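You operate a simulated robot arm through the tools that you are given. There is no shell and no other tool. Be economical: measure what you need, move in short steps, check, and stop when the job is done.

You are at the controls of a simulated robot arm. One attempt, no reset.

JOB
Put the three loose narrow cards back in the grey card rack.
Fine: each in the empty slot beside cards of its own colour, fully down.

Only the result counts: the job must be done as asked and must still hold three seconds after the hand-in. Knocking over, shifting, dropping, spilling or breaking anything else fails it.

ROBOT AND FRAMES
A 7-joint arm with a two-finger parallel gripper, fixed in place. Base frame: the origin is at the foot of the arm, x ahead of it, y to its left, z up. Readings come in mm, degrees, newtons and seconds.
Its first joint turns from -166.0 to 166.0 degrees. Payload 4.4 kg.
Tool frame: the origin (TCP) lies between the finger pads and is the grasp point; the fingertips stand 23 mm ahead of it; z points along the fingers, y is the line along which they close. Largest opening 94 mm; finger width 38, thickness 10; the body of the gripper, 54 by 96 mm, starts 39 mm behind the TCP.
Orientation is that of the tool frame in the base frame, as a unit quaternion [w, x, y, z]. With the fingers straight down and closing along the base's y, the tool's x points along the base's -x, its y along +y and its z along -z.

CONTROLS
- The arm moves only by the tool play_rows. Its argument "deltas" is a list that holds one entry, the list of rows, each a list of 6 numbers: the shift along the base's x, y, z in mm, then the turn, a rotation vector about the base's x, y, z in degrees. In form: [[[tx, ty, tz, ax, ay, az], ...]]. A call has 1 to 12 rows; each row is the pose to reach, as a shift and turn from the pose commanded when the call began. "claw" is the gripper command, from -1 (shut) to 1 (fully open), values between in proportion, set as the call begins (left out, the last holds). Rows are played at 5 a second. More than 50 mm and 8.6 degrees between two rows, or a gripper value outside its range, and nothing of the call is played. A pose out of reach is approached as far as the arm can. The call stops where the force on the tool passes 50 N (or 10 N more than at its start, if that is more) or the arm is blocked; 0.2 s more then pass. The fingers move at their own pace (about 72 mm/s each) and stop on an object; they squeeze with about 42 N. The grip force told is the motor's: it shows also when the fingers shut on nothing. Time passes only in rows, and 0.2 s behind the last, so rows that repeat a pose let the fingers close. The reply holds the time, the measured pose of the TCP, the force on the tool along the base axes, the opening and the grip force, in the units named above and with some noise.
- Cameras (640 x 400 px; columns grow to the right, rows downward): "scene" is fixed at [220.5, -501.2, 1547.5]; the picture's right is [0.50, -0.87, 0.00], its down [-0.38, -0.22, -0.90] and it looks along [0.78, 0.45, -0.44] (base axes); focal length 365 px, centre (320, 200). "wrist" rides on the gripper at [-39, 0, -44] in the tool frame; the picture's right is [0.00, -1.00, 0.00], its down [0.97, 0.00, -0.24] and it looks along [0.24, 0.00, 0.97] (tool axes); focal length 218 px, centre (320, 200).
- capture(camera): a new picture of that camera. It takes no simulated time.
- locate(camera, pixels): for up to 12 pixels [column, row] of the newest picture of that camera ("zoom" is the newest enlarged one), the place [x, y, z] in the base frame of the surface seen there, good to about 3 mm. It takes no simulated time.
- enlarge(camera, box): a new picture of the part [left, top, right, bottom] of that camera's present view, enlarged. It takes no simulated time.
- sign_off(): hands the job in; it is judged then, once.

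Go step by step. Measure first, check grasps and placings, and put right what went wrong. The budget is 80 turns and 38 pictures, counting those below and the enlarged ones. Unless the task says otherwise, let go and move clear before handing in, and close with one line.

The tools are called after "Call:" as a command line: name --argument value ..., lists and objects as JSON in quotes. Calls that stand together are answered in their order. play_rows: Moves the arm, as the interface text tells. Its arguments: {"type":"object","properties":{"deltas":{"type":"array"},"claw":{"type":"number"}},"required":["deltas"]} The other tools are called the same way: capture (camera) takes a picture; locate (camera, pixels) gives the place of the surface under pixels of a picture; enlarge (camera, box) takes an enlarged picture of a part of a camera's view; sign_off () hands the job in.

At the start:

```text
time: 0.0
position: [607.8, -33.5, 1302.4]
tcp_rot: [0.0, 0.0, 1.0, 0.0]
contact_force: [0.6, -0.4, -0.4]
width: 93.9
finger_force: 0.1
```

scene: 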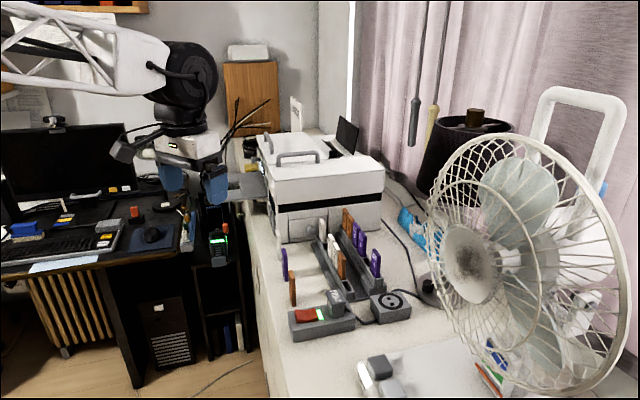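
wrist: 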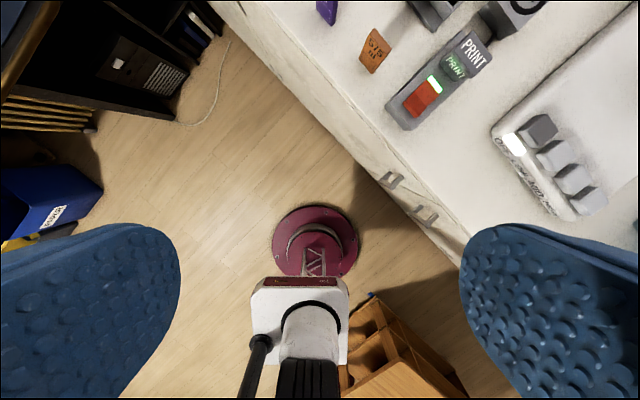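

The scene shows a card rack near (340,260) with cards. I'll enlarge it to see the details.

Call:
enlarge --camera "scene" --box '[260, 190, 420, 350]'

Call:
enlarge --camera "scene" --box '[300, 200, 390, 290]'

```text
2.50 times, centred on (340, 270) of scene
```

zoom: 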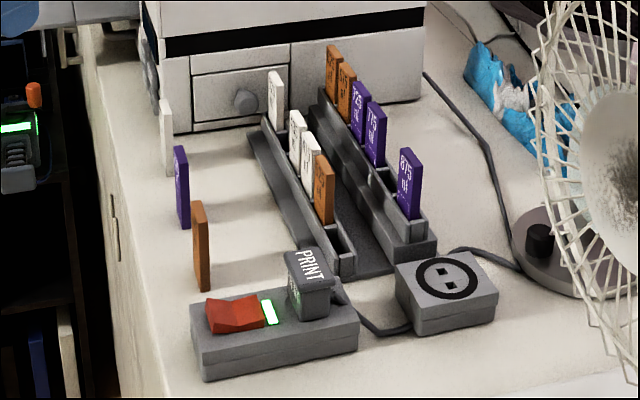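

```text
4.44 times, centred on (345, 245) of scene
```

zoom: 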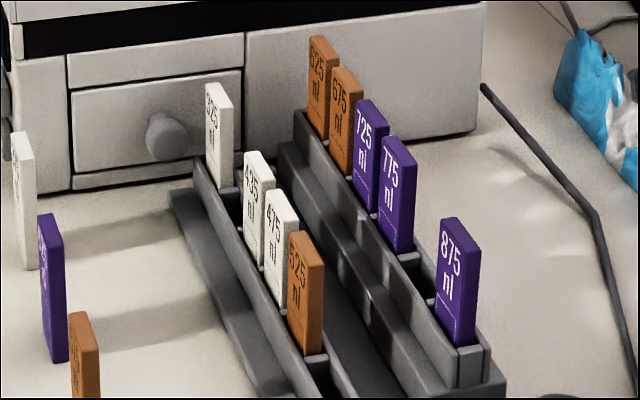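

The loose white, purple and orange cards stand at left. The empty slots look to be front row 2 (between white cards), front row 6 (after the orange) and back row 5 (between purples). I'll locate points on the cards.

Call:
locate --camera "zoom" --pixels '[[210, 90], [228, 95], [247, 158], [267, 160], [265, 200], [292, 240], [319, 242], [313, 50], [337, 75], [358, 108], [383, 140], [443, 222]]'

Call:
locate --camera "zoom" --pixels '[[18, 140], [28, 136], [31, 265], [45, 222], [56, 219], [60, 358], [77, 320], [91, 316], [47, 215], [20, 133], [220, 180], [315, 350]]'

Call:
enlarge --camera "scene" --box '[270, 230, 360, 320]'

```text
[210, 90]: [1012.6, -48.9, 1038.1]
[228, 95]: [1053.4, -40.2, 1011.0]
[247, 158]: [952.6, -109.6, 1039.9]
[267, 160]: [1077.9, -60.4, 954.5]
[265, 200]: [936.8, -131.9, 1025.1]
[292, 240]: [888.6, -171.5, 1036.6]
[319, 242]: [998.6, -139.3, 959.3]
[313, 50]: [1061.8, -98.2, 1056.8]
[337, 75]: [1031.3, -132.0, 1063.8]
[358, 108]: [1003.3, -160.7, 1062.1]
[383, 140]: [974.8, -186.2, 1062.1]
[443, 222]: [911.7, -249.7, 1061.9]
```

```text
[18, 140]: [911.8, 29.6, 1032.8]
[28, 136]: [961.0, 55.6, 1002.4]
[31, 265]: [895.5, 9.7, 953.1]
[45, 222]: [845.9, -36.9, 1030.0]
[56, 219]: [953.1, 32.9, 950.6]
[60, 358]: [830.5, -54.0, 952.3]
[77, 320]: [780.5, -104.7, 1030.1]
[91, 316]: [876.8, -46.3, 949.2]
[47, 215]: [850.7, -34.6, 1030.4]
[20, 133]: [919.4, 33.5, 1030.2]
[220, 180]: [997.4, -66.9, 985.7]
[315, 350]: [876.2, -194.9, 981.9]
```

```text
4.44 times, centred on (315, 275) of scene
```

zoom: 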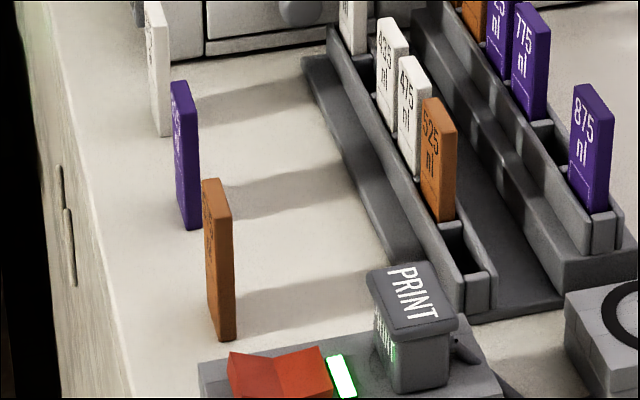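

The loose cards stand upright on the table, about 80 mm tall, near (912,30), (847,-36) and (781,-105). I'll bring the wrist camera above them.

Call:
play_rows --deltas '[[[45, -5, 0, 0, 0, 0], [90, -10, 0, 0, 0, 0], [135, -15, -10, 0, 0, 0], [180, -20, -30, 0, 0, 0], [222, -27, -50, 0, 0, 0], [222, -27, -50, 0, 0, 0]]]'

Call:
capture --camera "wrist"

```text
time: 1.4
position: [829.5, -60.2, 1252.4]
tcp_rot: [0.0, 0.0, 1.0, 0.0]
contact_force: [-0.2, 0.5, -0.3]
width: 93.7
finger_force: 0.1
```

```text
32 pictures are left
```

wrist: 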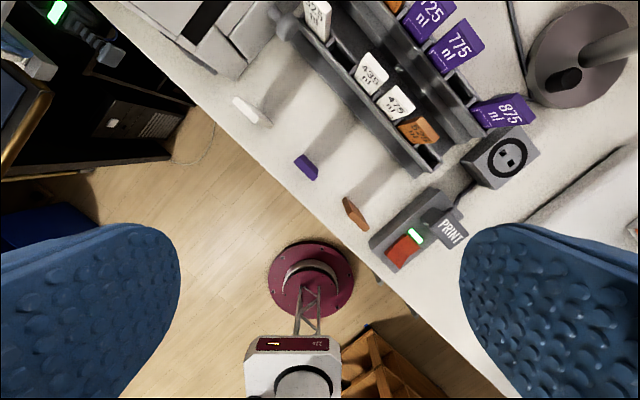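

From here the loose card tops show at (252,112), (305,167) and (355,213). I'll enlarge both areas to get exact tops, orientations and slots.

Call:
enlarge --camera "wrist" --box '[220, 80, 400, 240]'

```text
2.50 times, centred on (310, 160) of wrist
```

zoom: 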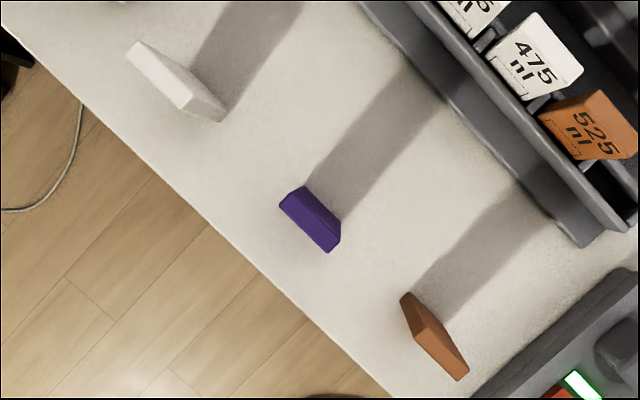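

The tops are visible in this zoom; I'll locate the card corners on it.

Call:
locate --camera "zoom" --pixels '[[130, 50], [140, 44], [181, 106], [190, 95], [282, 205], [301, 190], [328, 248], [337, 236], [403, 298], [408, 312], [432, 352], [440, 345]]'

Call:
locate --camera "zoom" --pixels '[[165, 84], [180, 87], [310, 215], [305, 205], [322, 235], [422, 325], [410, 300], [463, 378], [540, 20], [575, 65], [585, 95], [632, 120]]'

Call:
enlarge --camera "wrist" --box '[380, 50, 480, 180]'

```text
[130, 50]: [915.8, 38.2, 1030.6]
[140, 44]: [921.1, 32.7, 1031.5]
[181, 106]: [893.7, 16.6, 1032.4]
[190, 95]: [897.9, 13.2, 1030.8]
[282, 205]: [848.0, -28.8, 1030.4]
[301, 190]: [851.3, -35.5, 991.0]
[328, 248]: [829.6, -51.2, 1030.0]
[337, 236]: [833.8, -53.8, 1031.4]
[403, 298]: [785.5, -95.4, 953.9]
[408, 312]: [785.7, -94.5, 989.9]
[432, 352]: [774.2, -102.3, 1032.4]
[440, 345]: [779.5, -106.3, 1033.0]
```

```text
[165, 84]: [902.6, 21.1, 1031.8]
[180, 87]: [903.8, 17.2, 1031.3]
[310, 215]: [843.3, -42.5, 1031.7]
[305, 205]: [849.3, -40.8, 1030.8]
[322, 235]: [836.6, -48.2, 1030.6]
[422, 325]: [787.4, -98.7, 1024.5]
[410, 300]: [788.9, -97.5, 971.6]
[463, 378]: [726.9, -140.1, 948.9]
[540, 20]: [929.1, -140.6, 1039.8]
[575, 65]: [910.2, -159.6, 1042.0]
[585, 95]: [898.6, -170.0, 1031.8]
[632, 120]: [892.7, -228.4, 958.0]
```

```text
3.08 times, centred on (430, 115) of wrist
```

zoom: 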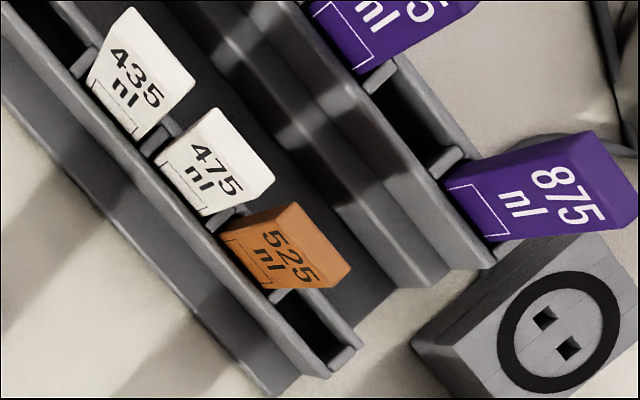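

The cards' wide faces run along the row direction, the same as the racked cards, so I'll pinch across the thickness with a yaw of about +45°. First I'll check the printer clearance and rack wall heights from the scene camera.

Call:
enlarge --camera "scene" --box '[250, 120, 410, 280]'

Call:
locate --camera "wrist" --pixels '[[260, 20], [235, 65], [280, 5], [215, 20], [350, 65], [358, 80], [410, 162], [440, 160], [452, 80], [470, 105], [420, 140], [300, 25]]'

```text
2.50 times, centred on (330, 200) of scene
```

zoom: 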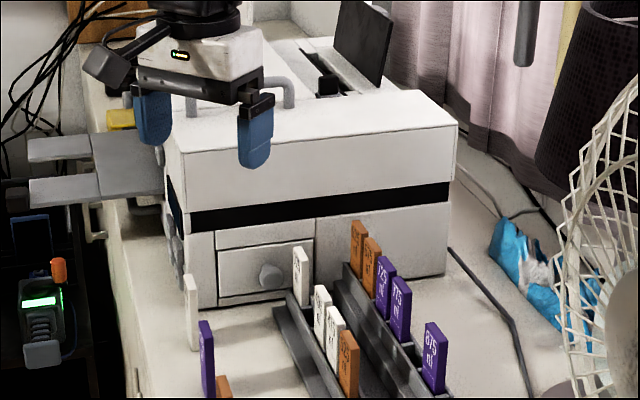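

```text
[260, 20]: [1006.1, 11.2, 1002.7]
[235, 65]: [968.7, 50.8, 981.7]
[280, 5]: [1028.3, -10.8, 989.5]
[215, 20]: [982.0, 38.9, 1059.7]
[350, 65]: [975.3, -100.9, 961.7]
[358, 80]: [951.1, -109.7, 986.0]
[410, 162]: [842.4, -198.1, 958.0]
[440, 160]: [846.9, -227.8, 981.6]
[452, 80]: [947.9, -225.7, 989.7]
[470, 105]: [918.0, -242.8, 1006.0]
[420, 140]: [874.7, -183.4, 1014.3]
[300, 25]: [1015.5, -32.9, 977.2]
```

The printer front is at x+y≈1018, about 80 mm from the white slot, so there's room. I'll yaw +45° and hover over the orange card for a closer look.

Call:
play_rows --deltas '[[[-7, -6, -12, 0, 0, 7.5], [-14, -12, -24, 0, 0, 15], [-21, -18, -36, 0, 0, 22.5], [-28, -24, -48, 0, 0, 30], [-35, -30, -60, 0, 0, 37.5], [-42, -36, -72, 0, 0, 45], [-42, -36, -72, 0, 0, 45]]]'

Call:
capture --camera "wrist"

```text
time: 3.0
position: [787.7, -96.3, 1179.8]
tcp_rot: [0.0, -0.384, 0.923, 0.0]
contact_force: [0.0, 0.3, 0.3]
width: 94.1
finger_force: 0.1
```

```text
28 pictures are left
```

wrist: 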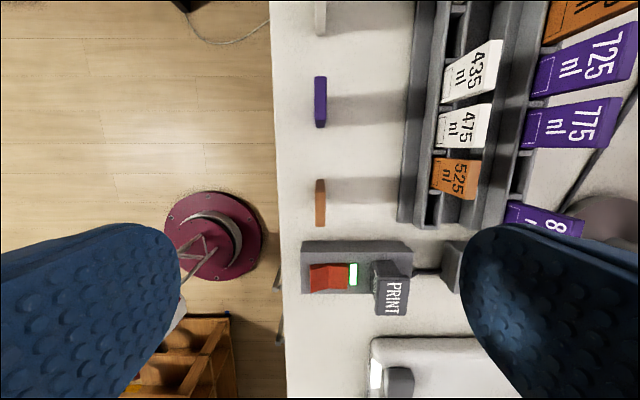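

The view is now square to the rack, and all three loose cards line up with it. I'll zoom in and locate the orange and purple cards and the slots.

Call:
enlarge --camera "wrist" --box '[270, 60, 370, 240]'

Call:
locate --camera "zoom" --pixels '[[312, 268], [330, 268], [312, 340], [330, 340], [321, 300], [321, 264], [312, 40], [332, 40], [312, 130], [332, 130], [322, 85], [322, 365]]'

Call:
enlarge --camera "wrist" --box '[410, 130, 540, 240]'

```text
2.22 times, centred on (320, 150) of wrist
```

zoom: 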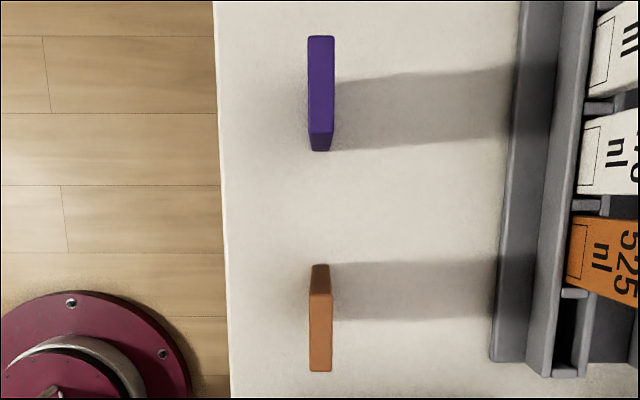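

```text
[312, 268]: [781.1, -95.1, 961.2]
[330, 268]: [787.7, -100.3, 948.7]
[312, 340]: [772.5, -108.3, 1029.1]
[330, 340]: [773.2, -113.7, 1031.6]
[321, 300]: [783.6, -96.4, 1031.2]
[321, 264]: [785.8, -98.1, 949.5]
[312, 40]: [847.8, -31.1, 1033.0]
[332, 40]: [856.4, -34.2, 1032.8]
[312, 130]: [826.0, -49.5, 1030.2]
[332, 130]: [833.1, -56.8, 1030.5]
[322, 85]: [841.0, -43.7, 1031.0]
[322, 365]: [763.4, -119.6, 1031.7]
```

```text
3.64 times, centred on (475, 185) of wrist
```

zoom: 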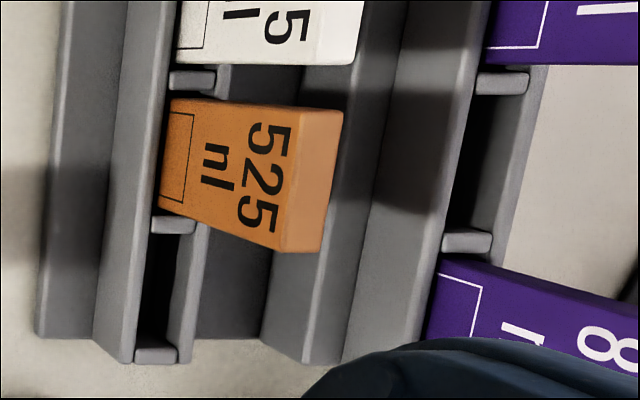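

The orange top is centred at about (774.5,-109,1031). Now I'll locate the divider and wall edges around the two empty slots.

Call:
locate --camera "zoom" --pixels '[[172, 232], [156, 348], [172, 222], [140, 290], [186, 290], [190, 80], [500, 90], [467, 235], [455, 170], [500, 170], [467, 245], [128, 345]]'

Call:
locate --camera "zoom" --pixels '[[292, 108], [340, 112], [282, 248], [318, 250], [165, 190], [178, 110], [162, 290], [480, 150], [390, 250], [300, 300], [70, 250], [525, 130]]'

```text
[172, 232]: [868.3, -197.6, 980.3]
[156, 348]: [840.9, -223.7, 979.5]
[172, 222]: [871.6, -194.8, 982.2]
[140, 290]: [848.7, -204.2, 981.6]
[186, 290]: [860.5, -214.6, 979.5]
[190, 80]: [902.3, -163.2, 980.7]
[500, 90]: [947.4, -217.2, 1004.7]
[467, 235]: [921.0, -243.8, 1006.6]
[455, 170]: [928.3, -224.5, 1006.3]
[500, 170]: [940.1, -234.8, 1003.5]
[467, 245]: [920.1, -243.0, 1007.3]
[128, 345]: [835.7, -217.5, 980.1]
```

```text
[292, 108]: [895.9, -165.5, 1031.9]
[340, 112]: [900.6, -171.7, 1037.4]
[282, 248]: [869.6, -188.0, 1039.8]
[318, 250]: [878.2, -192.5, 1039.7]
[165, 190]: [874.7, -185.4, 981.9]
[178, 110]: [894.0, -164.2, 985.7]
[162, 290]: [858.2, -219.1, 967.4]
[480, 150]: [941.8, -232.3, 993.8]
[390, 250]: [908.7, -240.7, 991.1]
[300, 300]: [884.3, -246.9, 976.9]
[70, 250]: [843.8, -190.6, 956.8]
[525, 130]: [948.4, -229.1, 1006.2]
```

The slot targets come out at orange ≈ (854.3,-210.2), purple ≈ (933.9,-230.2) and white ≈ (978.8,-85.7). I'll descend on the orange card with the fingers partly open.

Call:
play_rows --deltas '[[[-13.3, -12.5, 0, 0, 0, 0], [-13.3, -12.5, -40, 0, 0, 0], [-13.3, -12.5, -80, 0, 0, 0], [-13.3, -12.5, -115, 0, 0, 0], [-13.3, -12.5, -140, 0, 0, 0], [-13.3, -12.5, -154, 0, 0, 0], [-13.3, -12.5, -154, 0, 0, 0]]]' --claw -0.1

Call:
capture --camera "wrist"

```text
time: 4.6
position: [773.8, -110.5, 1025.7]
tcp_rot: [0.0, -0.382, 0.924, 0.0]
contact_force: [-0.9, -0.7, -0.2]
width: 42.4
finger_force: 0.1
```

```text
25 pictures are left
```

wrist: 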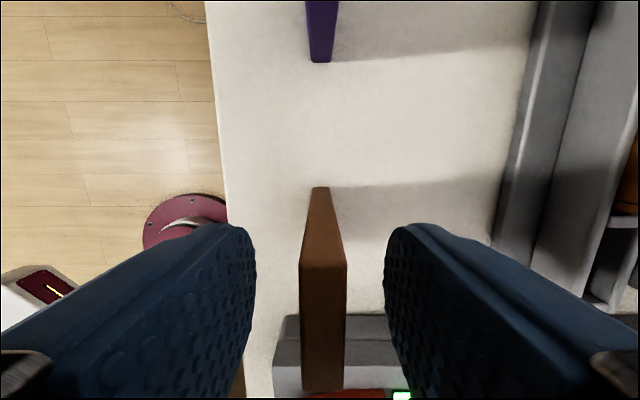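

The card sits centred between the pads (card columns 300–346, pads 255/388). I'll close on it and lift.

Call:
play_rows --deltas '[[[0, 0, 0, 0, 0, 0], [0, 0, 0, 0, 0, 0], [0, 0, 0, 0, 0, 0], [0, 0, 0, 0, 0, 0]]]' --claw -1

Call:
play_rows --deltas '[[[0, 0, 20, 0, 0, 0], [0, 0, 50, 0, 0, 0], [0, 0, 80, 0, 0, 0], [0, 0, 80, 0, 0, 0]]]'

Call:
capture --camera "wrist"

Call:
capture --camera "scene"

```text
time: 5.6
position: [773.9, -108.8, 1025.3]
tcp_rot: [0.001, -0.383, 0.924, 0.0]
contact_force: [-0.8, -0.6, 0.2]
width: 8.8
finger_force: 42.3
```

```text
time: 6.6
position: [773.7, -108.7, 1105.5]
tcp_rot: [0.001, -0.382, 0.924, 0.0]
contact_force: [0.2, -0.5, -0.5]
width: 8.6
finger_force: 41.9
```

```text
24 pictures are left
```

wrist: 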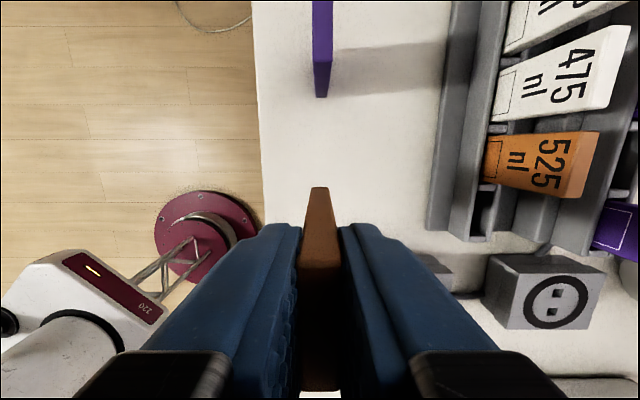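

```text
23 pictures are left
```

scene: 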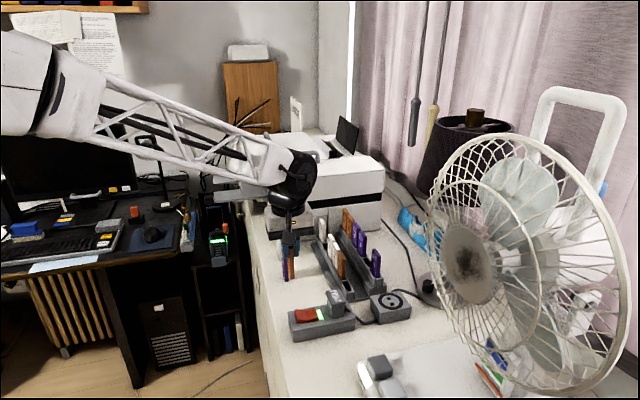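

The orange card is held (width 8.6) and centred on the tool. I'll carry it to above its slot at (854.3,-210.2).

Call:
play_rows --deltas '[[[20, -25, 5, 0, 0, 0], [45, -50, 5, 0, 0, 0], [65, -80, 5, 0, 0, 0], [80, -101, 5, 0, 0, 0], [80, -101, 5, 0, 0, 0], [80, -101, -20, 0, 0, 0], [80, -101, -35, 0, 0, 0], [80, -101, -35, 0, 0, 0]]]'

Call:
capture --camera "wrist"

Call:
enlarge --camera "scene" --box '[310, 210, 390, 310]'

```text
time: 8.4
position: [853.9, -209.5, 1070.4]
tcp_rot: [-0.001, -0.383, 0.924, 0.0]
contact_force: [-0.5, 0.1, 0.3]
width: 8.8
finger_force: 42.4
```

```text
22 pictures are left
```

wrist: 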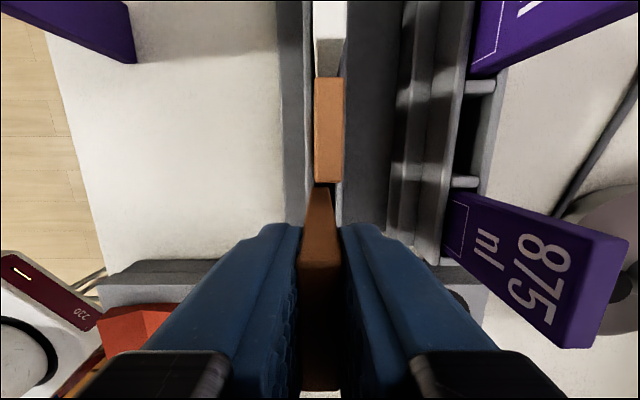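

```text
4.00 times, centred on (350, 260) of scene
```

zoom: 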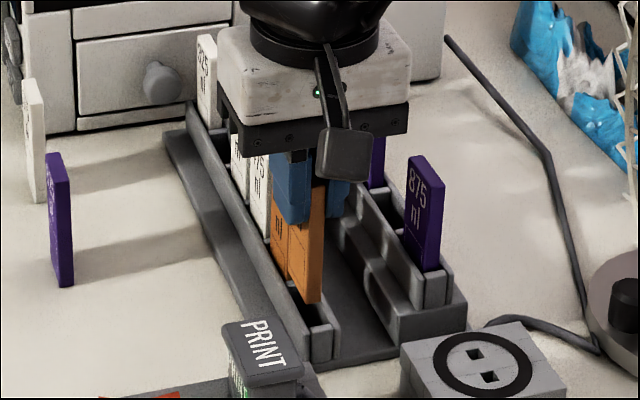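

In the wrist view the seated 525 and 475 cards are centred near column 329, while the held card is near 321, so I may be about 2.5 mm short laterally. I'll enlarge to verify.

Call:
enlarge --camera "wrist" --box '[270, 60, 380, 290]'

Call:
locate --camera "wrist" --pixels '[[317, 100], [341, 100], [329, 130], [329, 50], [317, 165], [341, 165], [306, 270], [338, 270], [306, 150], [302, 100]]'

```text
1.74 times, centred on (325, 175) of wrist
```

zoom: 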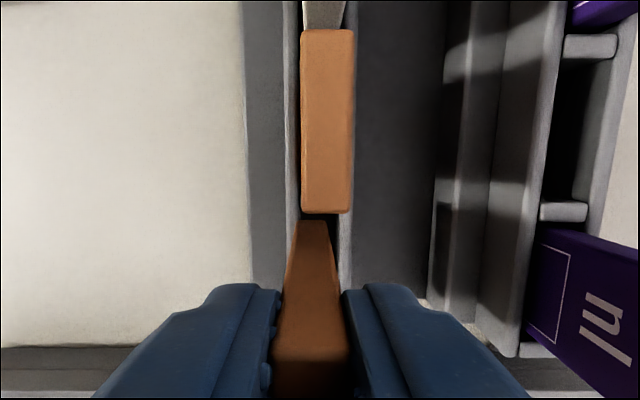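

```text
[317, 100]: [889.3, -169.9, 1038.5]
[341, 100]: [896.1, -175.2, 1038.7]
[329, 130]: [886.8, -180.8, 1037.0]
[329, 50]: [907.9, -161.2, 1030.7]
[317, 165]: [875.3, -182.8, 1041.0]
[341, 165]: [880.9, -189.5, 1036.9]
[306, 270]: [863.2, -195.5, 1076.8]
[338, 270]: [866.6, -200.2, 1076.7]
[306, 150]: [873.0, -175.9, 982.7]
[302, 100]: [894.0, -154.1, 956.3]
```

Both measurements agree the slot centre is about 2 mm further across, along (+x,-y). I'll shift that much and lower partway.

Call:
play_rows --deltas '[[[1.4, -1.4, 0, 0, 0, 0], [1.4, -1.4, -6, 0, 0, 0], [1.4, -1.4, -12, 0, 0, 0], [1.4, -1.4, -18, 0, 0, 0], [1.4, -1.4, -22, 0, 0, 0], [1.4, -1.4, -22, 0, 0, 0]]]'

```text
time: 9.8
position: [855.9, -212.2, 1048.0]
tcp_rot: [0.001, -0.382, 0.924, 0.0]
contact_force: [0.7, 0.4, -0.2]
width: 8.9
finger_force: 42.0
```

There's no contact force and the card bottom is already below the wall tops. I'll lower to the floor of the slot.

Call:
play_rows --deltas '[[[0, 0, -4, 0, 0, 0], [0, 0, -8, 0, 0, 0], [0, 0, -11, 0, 0, 0], [0, 0, -13, 0, 0, 0], [0, 0, -14.5, 0, 0, 0], [0, 0, -16, 0, 0, 0]]]'

```text
time: 11.2
position: [855.4, -212.9, 1034.5]
tcp_rot: [-0.001, -0.383, 0.924, 0.0]
contact_force: [-1.6, 0.6, 7.2]
width: 8.7
finger_force: 42.1
```

There's 7 N upward at z≈1034.5, which matches a seated card. I'll open slightly, then rise.

Call:
play_rows --deltas '[[[0, 0, 0.5, 0, 0, 0], [0, 0, 0.5, 0, 0, 0], [0, 0, 0.5, 0, 0, 0]]]' --claw -0.4

Call:
play_rows --deltas '[[[0, 0, 20, 0, 0, 0], [0, 0, 50, 0, 0, 0], [0, 0, 90, 0, 0, 0], [-20, 25, 110, 0, 0, 0], [-45, 65, 110, 0, 0, 0], [-45, 100, 110, 0, 0, 0], [-30, 140, 110, 0, 0, 0], [-15, 168, 110, 0, 0, 0], [-15, 168, 110, 0, 0, 0]]]'

Call:
capture --camera "wrist"

Call:
enlarge --camera "scene" --box '[310, 200, 390, 300]'

```text
time: 12.0
position: [855.4, -211.9, 1033.9]
tcp_rot: [0.0, -0.382, 0.924, -0.001]
contact_force: [0.0, 0.4, -0.3]
width: 28.2
finger_force: 0.0
```

```text
time: 14.0
position: [840.9, -42.4, 1143.1]
tcp_rot: [0.0, -0.383, 0.924, -0.001]
contact_force: [0.0, 0.4, -0.6]
width: 28.1
finger_force: 0.1
```

```text
19 pictures are left
```

wrist: 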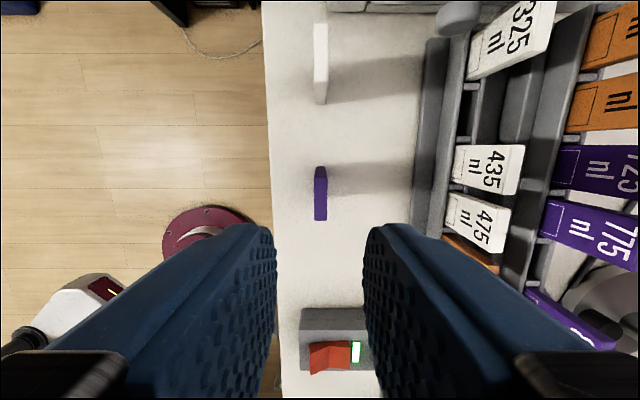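

```text
4.00 times, centred on (350, 250) of scene
```

zoom: 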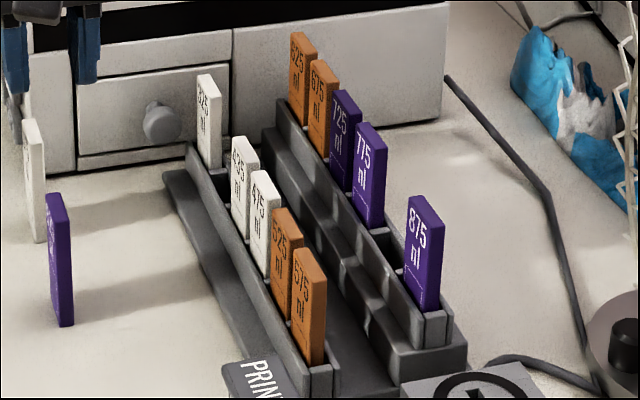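

The orange card is seated level with 525. The purple card's top (320, 179–220) is directly under the TCP, so I'll descend and grasp it.

Call:
play_rows --deltas '[[[0, 0.5, -40, 0, 0, 0], [0, 0.5, -75, 0, 0, 0], [0, 0.5, -100, 0, 0, 0], [0, 0.5, -118, 0, 0, 0], [0, 0.5, -118, 0, 0, 0]]]'

Call:
capture --camera "wrist"

```text
time: 15.2
position: [840.8, -42.1, 1025.0]
tcp_rot: [0.0, -0.382, 0.924, 0.0]
contact_force: [0.0, 0.8, -0.3]
width: 28.2
finger_force: 0.2
```

```text
17 pictures are left
```

wrist: 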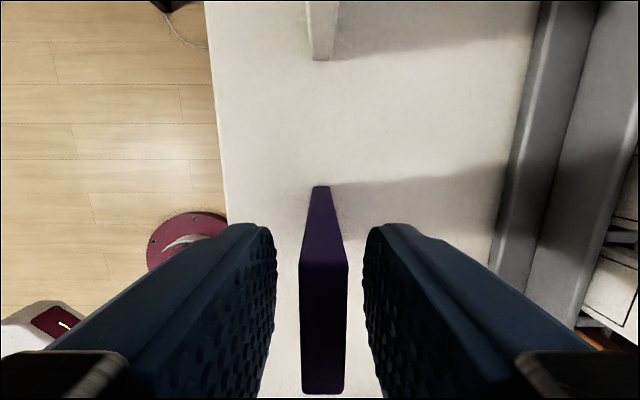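

The purple card is centred between the pads. I'll close, lift high and carry it to above the back-row slot.

Call:
play_rows --deltas '[[[0, 0, 0, 0, 0, 0], [0, 0, 0, 0, 0, 0], [0, 0, 0, 0, 0, 0], [0, 0, 30, 0, 0, 0], [0, 0, 70, 0, 0, 0], [0, 0, 110, 0, 0, 0], [0, 0, 128, 0, 0, 0]]]' --claw -1

Call:
play_rows --deltas '[[[15, -32, 0, 0, 0, 0], [33, -66, 0, 0, 0, 0], [50, -100, 0, 0, 0, 0], [66, -132, 0, 0, 0, 0], [82, -164, 0, 0, 0, 0], [94, -188, 0, 0, 0, 0], [94, -188, 0, 0, 0, 0], [94, -188, -25, 0, 0, 0], [94, -188, -50, 0, 0, 0], [94, -188, -50, 0, 0, 0]]]'

Call:
capture --camera "wrist"

```text
time: 16.8
position: [839.6, -41.9, 1154.6]
tcp_rot: [0.0, -0.383, 0.924, 0.0]
contact_force: [1.5, 0.8, -0.5]
width: 8.7
finger_force: 42.3
```

```text
time: 19.0
position: [934.4, -231.1, 1103.4]
tcp_rot: [0.0, -0.383, 0.924, 0.0]
contact_force: [0.3, 1.1, 0.6]
width: 9.0
finger_force: 42.1
```

```text
16 pictures are left
```

wrist: 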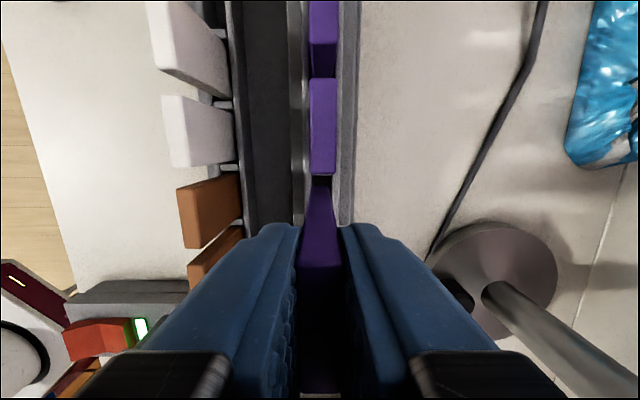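

The 775 and 725 cards sit at column ~323 against 321 for the held card, so I'll make a ~1 mm correction and then lower carefully.

Call:
play_rows --deltas '[[[1.1, 0, 0, 0, 0, 0], [1.1, 0, -8, 0, 0, 0], [1.1, 0, -16, 0, 0, 0], [1.1, 0, -24, 0, 0, 0], [1.1, 0, -30, 0, 0, 0], [1.1, 0, -30, 0, 0, 0]]]'

```text
time: 20.4
position: [934.8, -230.0, 1073.1]
tcp_rot: [0.0, -0.383, 0.924, 0.0]
contact_force: [-0.3, -0.2, 0.0]
width: 9.0
finger_force: 41.9
```

There's no contact and the card is inside the walls. I'll continue to the slot floor.

Call:
play_rows --deltas '[[[0, 0, -5, 0, 0, 0], [0, 0, -10, 0, 0, 0], [0, 0, -13, 0, 0, 0], [0, 0, -15, 0, 0, 0], [0, 0, -17, 0, 0, 0], [0, 0, -18, 0, 0, 0]]]'

```text
time: 21.8
position: [936.0, -231.4, 1058.5]
tcp_rot: [0.001, -0.383, 0.924, -0.001]
contact_force: [-1.4, 1.4, 20.6]
width: 8.9
finger_force: 41.9
```

There's 20 N upward at z≈1058, near the expected 1057 seat height. I'll ease off, release, rise and check.

Call:
play_rows --deltas '[[[0, 0, 1.5, 0, 0, 0], [0, 0, 1.5, 0, 0, 0], [0, 0, 1.5, 0, 0, 0], [0, 0, 1.5, 0, 0, 0]]]' --claw -0.4

Call:
play_rows --deltas '[[[0, 0, 20, 0, 0, 0], [0, 0, 50, 0, 0, 0], [0, 0, 90, 0, 0, 0], [-10, 40, 100, 0, 0, 0], [-15, 80, 100, 0, 0, 0], [-20, 120, 100, 0, 0, 0], [-25, 160, 100, 0, 0, 0], [-27, 200, 100, 0, 0, 0], [-28, 230, 95, 0, 0, 0], [-28.7, 256.5, 87, 0, 0, 0], [-28.7, 256.5, 87, 0, 0, 0]]]'

Call:
capture --camera "wrist"

Call:
enlarge --camera "scene" --box '[310, 200, 390, 300]'

```text
time: 22.8
position: [936.4, -231.7, 1057.7]
tcp_rot: [0.0, -0.383, 0.924, 0.001]
contact_force: [-0.2, 0.4, 0.3]
width: 28.1
finger_force: 0.0
```

```text
time: 25.2
position: [906.9, 26.9, 1144.0]
tcp_rot: [0.0, -0.382, 0.924, 0.0]
contact_force: [0.0, 0.2, 0.2]
width: 28.0
finger_force: 0.1
```

```text
15 pictures are left
```

wrist: 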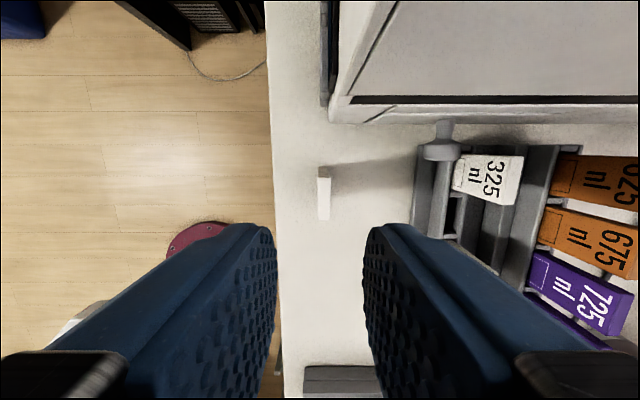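

```text
4.00 times, centred on (350, 250) of scene
```

zoom: 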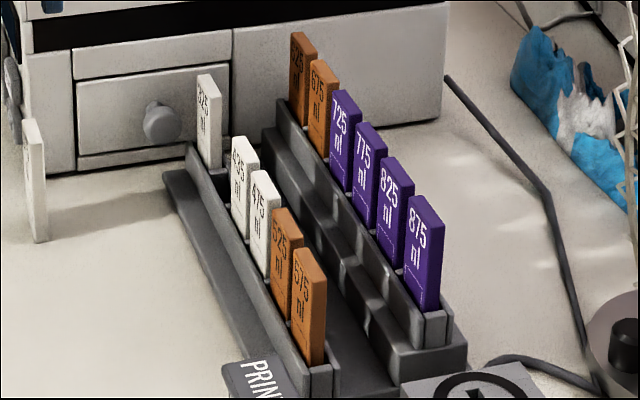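

Purple is seated level with its neighbours. The white top is at (323.5, 178–219), about 2 mm off laterally. I'll shift and descend partway, then check clearance to the printer.

Call:
play_rows --deltas '[[[1.4, -1.4, -20, 0, 0, 0], [1.4, -1.4, -45, 0, 0, 0], [1.4, -1.4, -65, 0, 0, 0], [1.4, -1.4, -65, 0, 0, 0]]]'

Call:
enlarge --camera "scene" --box '[240, 160, 360, 280]'

Call:
capture --camera "wrist"

```text
time: 26.2
position: [907.5, 25.7, 1078.7]
tcp_rot: [0.0, -0.382, 0.924, 0.0]
contact_force: [-0.2, 0.2, 0.1]
width: 28.1
finger_force: 0.0
```

```text
3.33 times, centred on (300, 220) of scene
```

zoom: 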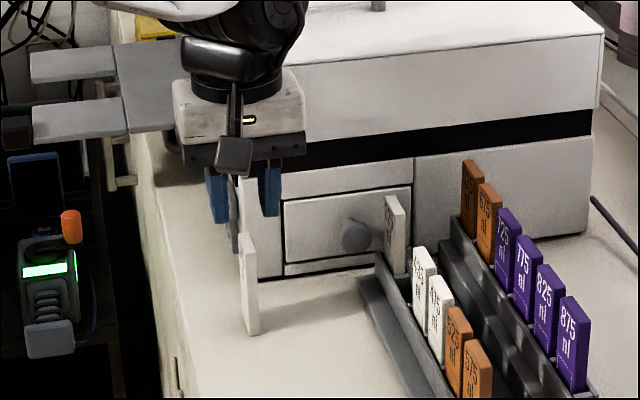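

```text
12 pictures are left
```

wrist: 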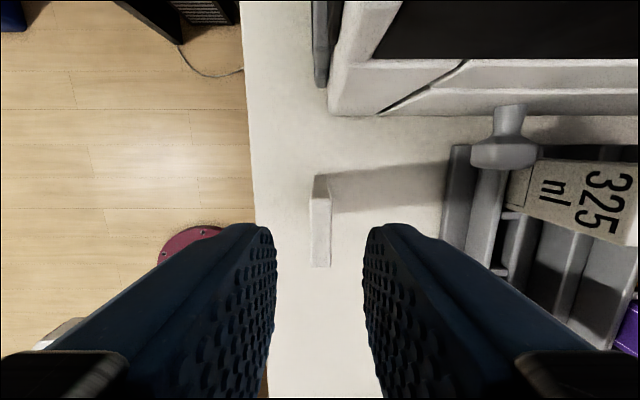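

The card is centred (310–331, rows 199–267) and the gripper is clear of the printer. I'll descend, close and lift.

Call:
play_rows --deltas '[[[0, 0, -20, 0, 0, 0], [0, 0, -38, 0, 0, 0], [0, 0, -53, 0, 0, 0], [0, 0, -53, 0, 0, 0]]]'

Call:
play_rows --deltas '[[[0, 0, 0, 0, 0, 0], [0, 0, 0, 0, 0, 0], [0, 0, 0, 0, 0, 0], [0, 0, 20, 0, 0, 0], [0, 0, 50, 0, 0, 0], [0, 0, 90, 0, 0, 0], [0, 0, 120, 0, 0, 0], [0, 0, 120, 0, 0, 0]]]' --claw -1

```text
time: 27.2
position: [908.7, 25.0, 1025.3]
tcp_rot: [0.0, -0.383, 0.924, 0.0]
contact_force: [-0.7, 0.5, 0.2]
width: 28.5
finger_force: 0.1
```

```text
time: 29.0
position: [908.6, 23.2, 1147.1]
tcp_rot: [0.0, -0.383, 0.924, -0.001]
contact_force: [-0.4, -0.3, 0.1]
width: 8.8
finger_force: 41.9
```

White is held. I'll carry it to above its slot at about (980,-87) and see whether the arm reaches.

Call:
play_rows --deltas '[[[5, -25, 0, 0, 0, 0], [20, -50, 0, 0, 0, 0], [40, -75, 0, 0, 0, 0], [58, -95, 0, 0, 0, 0], [71.6, -111.2, 0, 0, 0, 0], [71.6, -111.2, 0, 0, 0, 0], [71.6, -111.2, -25, 0, 0, 0], [71.6, -111.2, -50, 0, 0, 0], [71.6, -111.2, -50, 0, 0, 0]]]'

Call:
capture --camera "wrist"

Call:
enlarge --camera "scene" --box '[270, 150, 390, 270]'

```text
time: 31.0
position: [979.8, -88.3, 1094.9]
tcp_rot: [0.0, -0.383, 0.924, 0.001]
contact_force: [0.4, 0.2, -0.1]
width: 8.6
finger_force: 41.9
```

```text
11 pictures are left
```

wrist: 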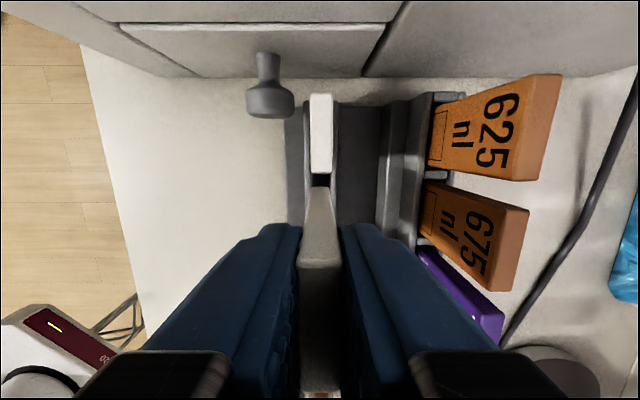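

```text
3.33 times, centred on (330, 210) of scene
```

zoom: 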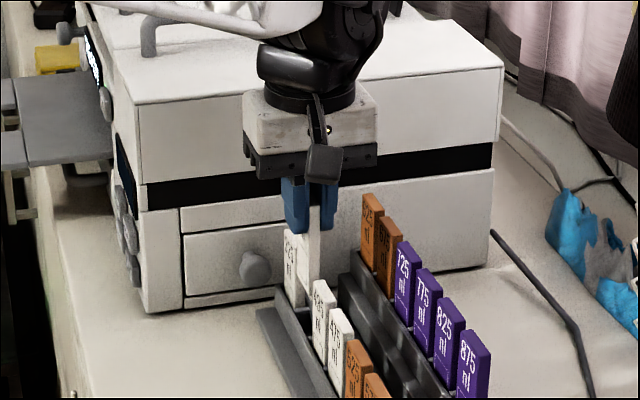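

The arm reaches. The 325 card is centred at column 321 against about 320 for the held card, and it lies 43–44 mm ahead, so alignment is good. I'll lower into the slot.

Call:
play_rows --deltas '[[[0.3, 0, -10, 0, 0, 0], [0.3, 0, -20, 0, 0, 0], [0.3, 0, -30, 0, 0, 0], [0.3, 0, -38, 0, 0, 0], [0.3, 0, -44, 0, 0, 0], [0.3, 0, -48, 0, 0, 0], [0.3, 0, -48, 0, 0, 0]]]'

```text
time: 32.6
position: [979.4, -86.5, 1049.1]
tcp_rot: [0.001, -0.383, 0.924, 0.0]
contact_force: [-0.5, -0.5, 0.0]
width: 9.0
finger_force: 42.3
```

There's no contact and the card bottom is inside the slot. I'll lower to the floor.

Call:
play_rows --deltas '[[[0, 0, -5, 0, 0, 0], [0, 0, -9, 0, 0, 0], [0, 0, -11.5, 0, 0, 0], [0, 0, -13, 0, 0, 0], [0, 0, -14, 0, 0, 0], [0, 0, -15, 0, 0, 0]]]'

```text
time: 34.0
position: [980.4, -86.4, 1034.7]
tcp_rot: [0.0, -0.383, 0.924, 0.0]
contact_force: [-0.6, 0.8, 0.8]
width: 8.7
finger_force: 41.6
```

Call:
play_rows --deltas '[[[0, 0, -0.7, 0, 0, 0], [0, 0, -1.4, 0, 0, 0], [0, 0, -1.4, 0, 0, 0]]]'

```text
time: 34.8
position: [980.2, -87.5, 1033.7]
tcp_rot: [0.001, -0.383, 0.924, -0.001]
contact_force: [-1.2, 2.1, 19.2]
width: 8.6
finger_force: 42.2
```

There's now 19 N upward at z≈1033.7, so the card is seated. I'll ease off, release, rise and back away.

Call:
play_rows --deltas '[[[0, 0, 1, 0, 0, 0], [0, 0, 1, 0, 0, 0], [0, 0, 1, 0, 0, 0], [0, 0, 1, 0, 0, 0]]]' --claw -0.4

Call:
play_rows --deltas '[[[0, 0, 20, 0, 0, 0], [0, 0, 50, 0, 0, 0], [0, 0, 90, 0, 0, 0], [-10, 20, 130, 0, 0, 0], [-35, 50, 140, 0, 0, 0], [-75, 70, 140, 0, 0, 0], [-115, 80, 140, 0, 0, 0], [-155, 85, 140, 0, 0, 0], [-200, 85, 140, 0, 0, 0], [-200, 85, 140, 0, 0, 0]]]'

Call:
enlarge --camera "scene" --box '[310, 200, 390, 300]'

Call:
capture --camera "scene"

```text
time: 35.8
position: [979.5, -86.3, 1032.6]
tcp_rot: [0.0, -0.383, 0.924, 0.001]
contact_force: [-0.7, 0.6, 0.4]
width: 28.2
finger_force: 0.1
```

```text
time: 38.0
position: [780.1, -1.0, 1172.9]
tcp_rot: [0.0, -0.383, 0.924, -0.001]
contact_force: [-0.4, 0.0, 0.1]
width: 28.2
finger_force: 0.0
```

```text
4.00 times, centred on (350, 250) of scene
```

zoom: 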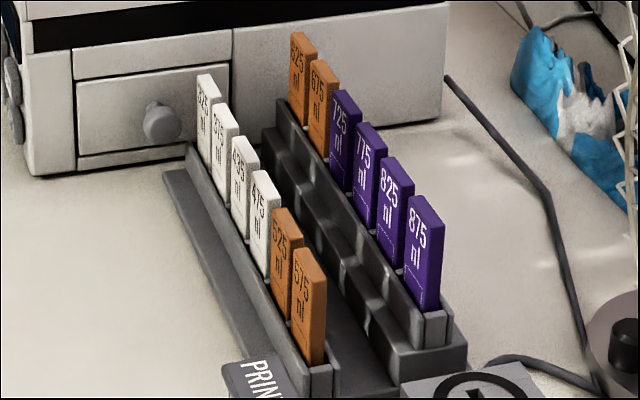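

```text
8 pictures are left
```

scene: 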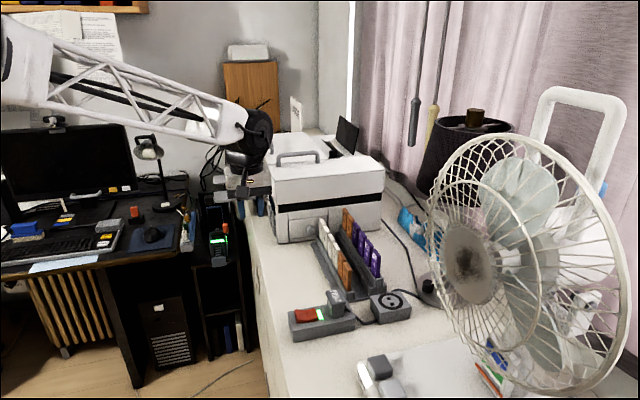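

The final pictures show all twelve slots filled, with the three returned cards level with their neighbours, nothing else moved, and the arm clear, so I'm handing in.

Call:
sign_off

```text
The job is handed in.
```

The three loose cards are back in the grey rack, each fully down in the empty slot beside its own colour; the arm let go and moved clear before I handed in.
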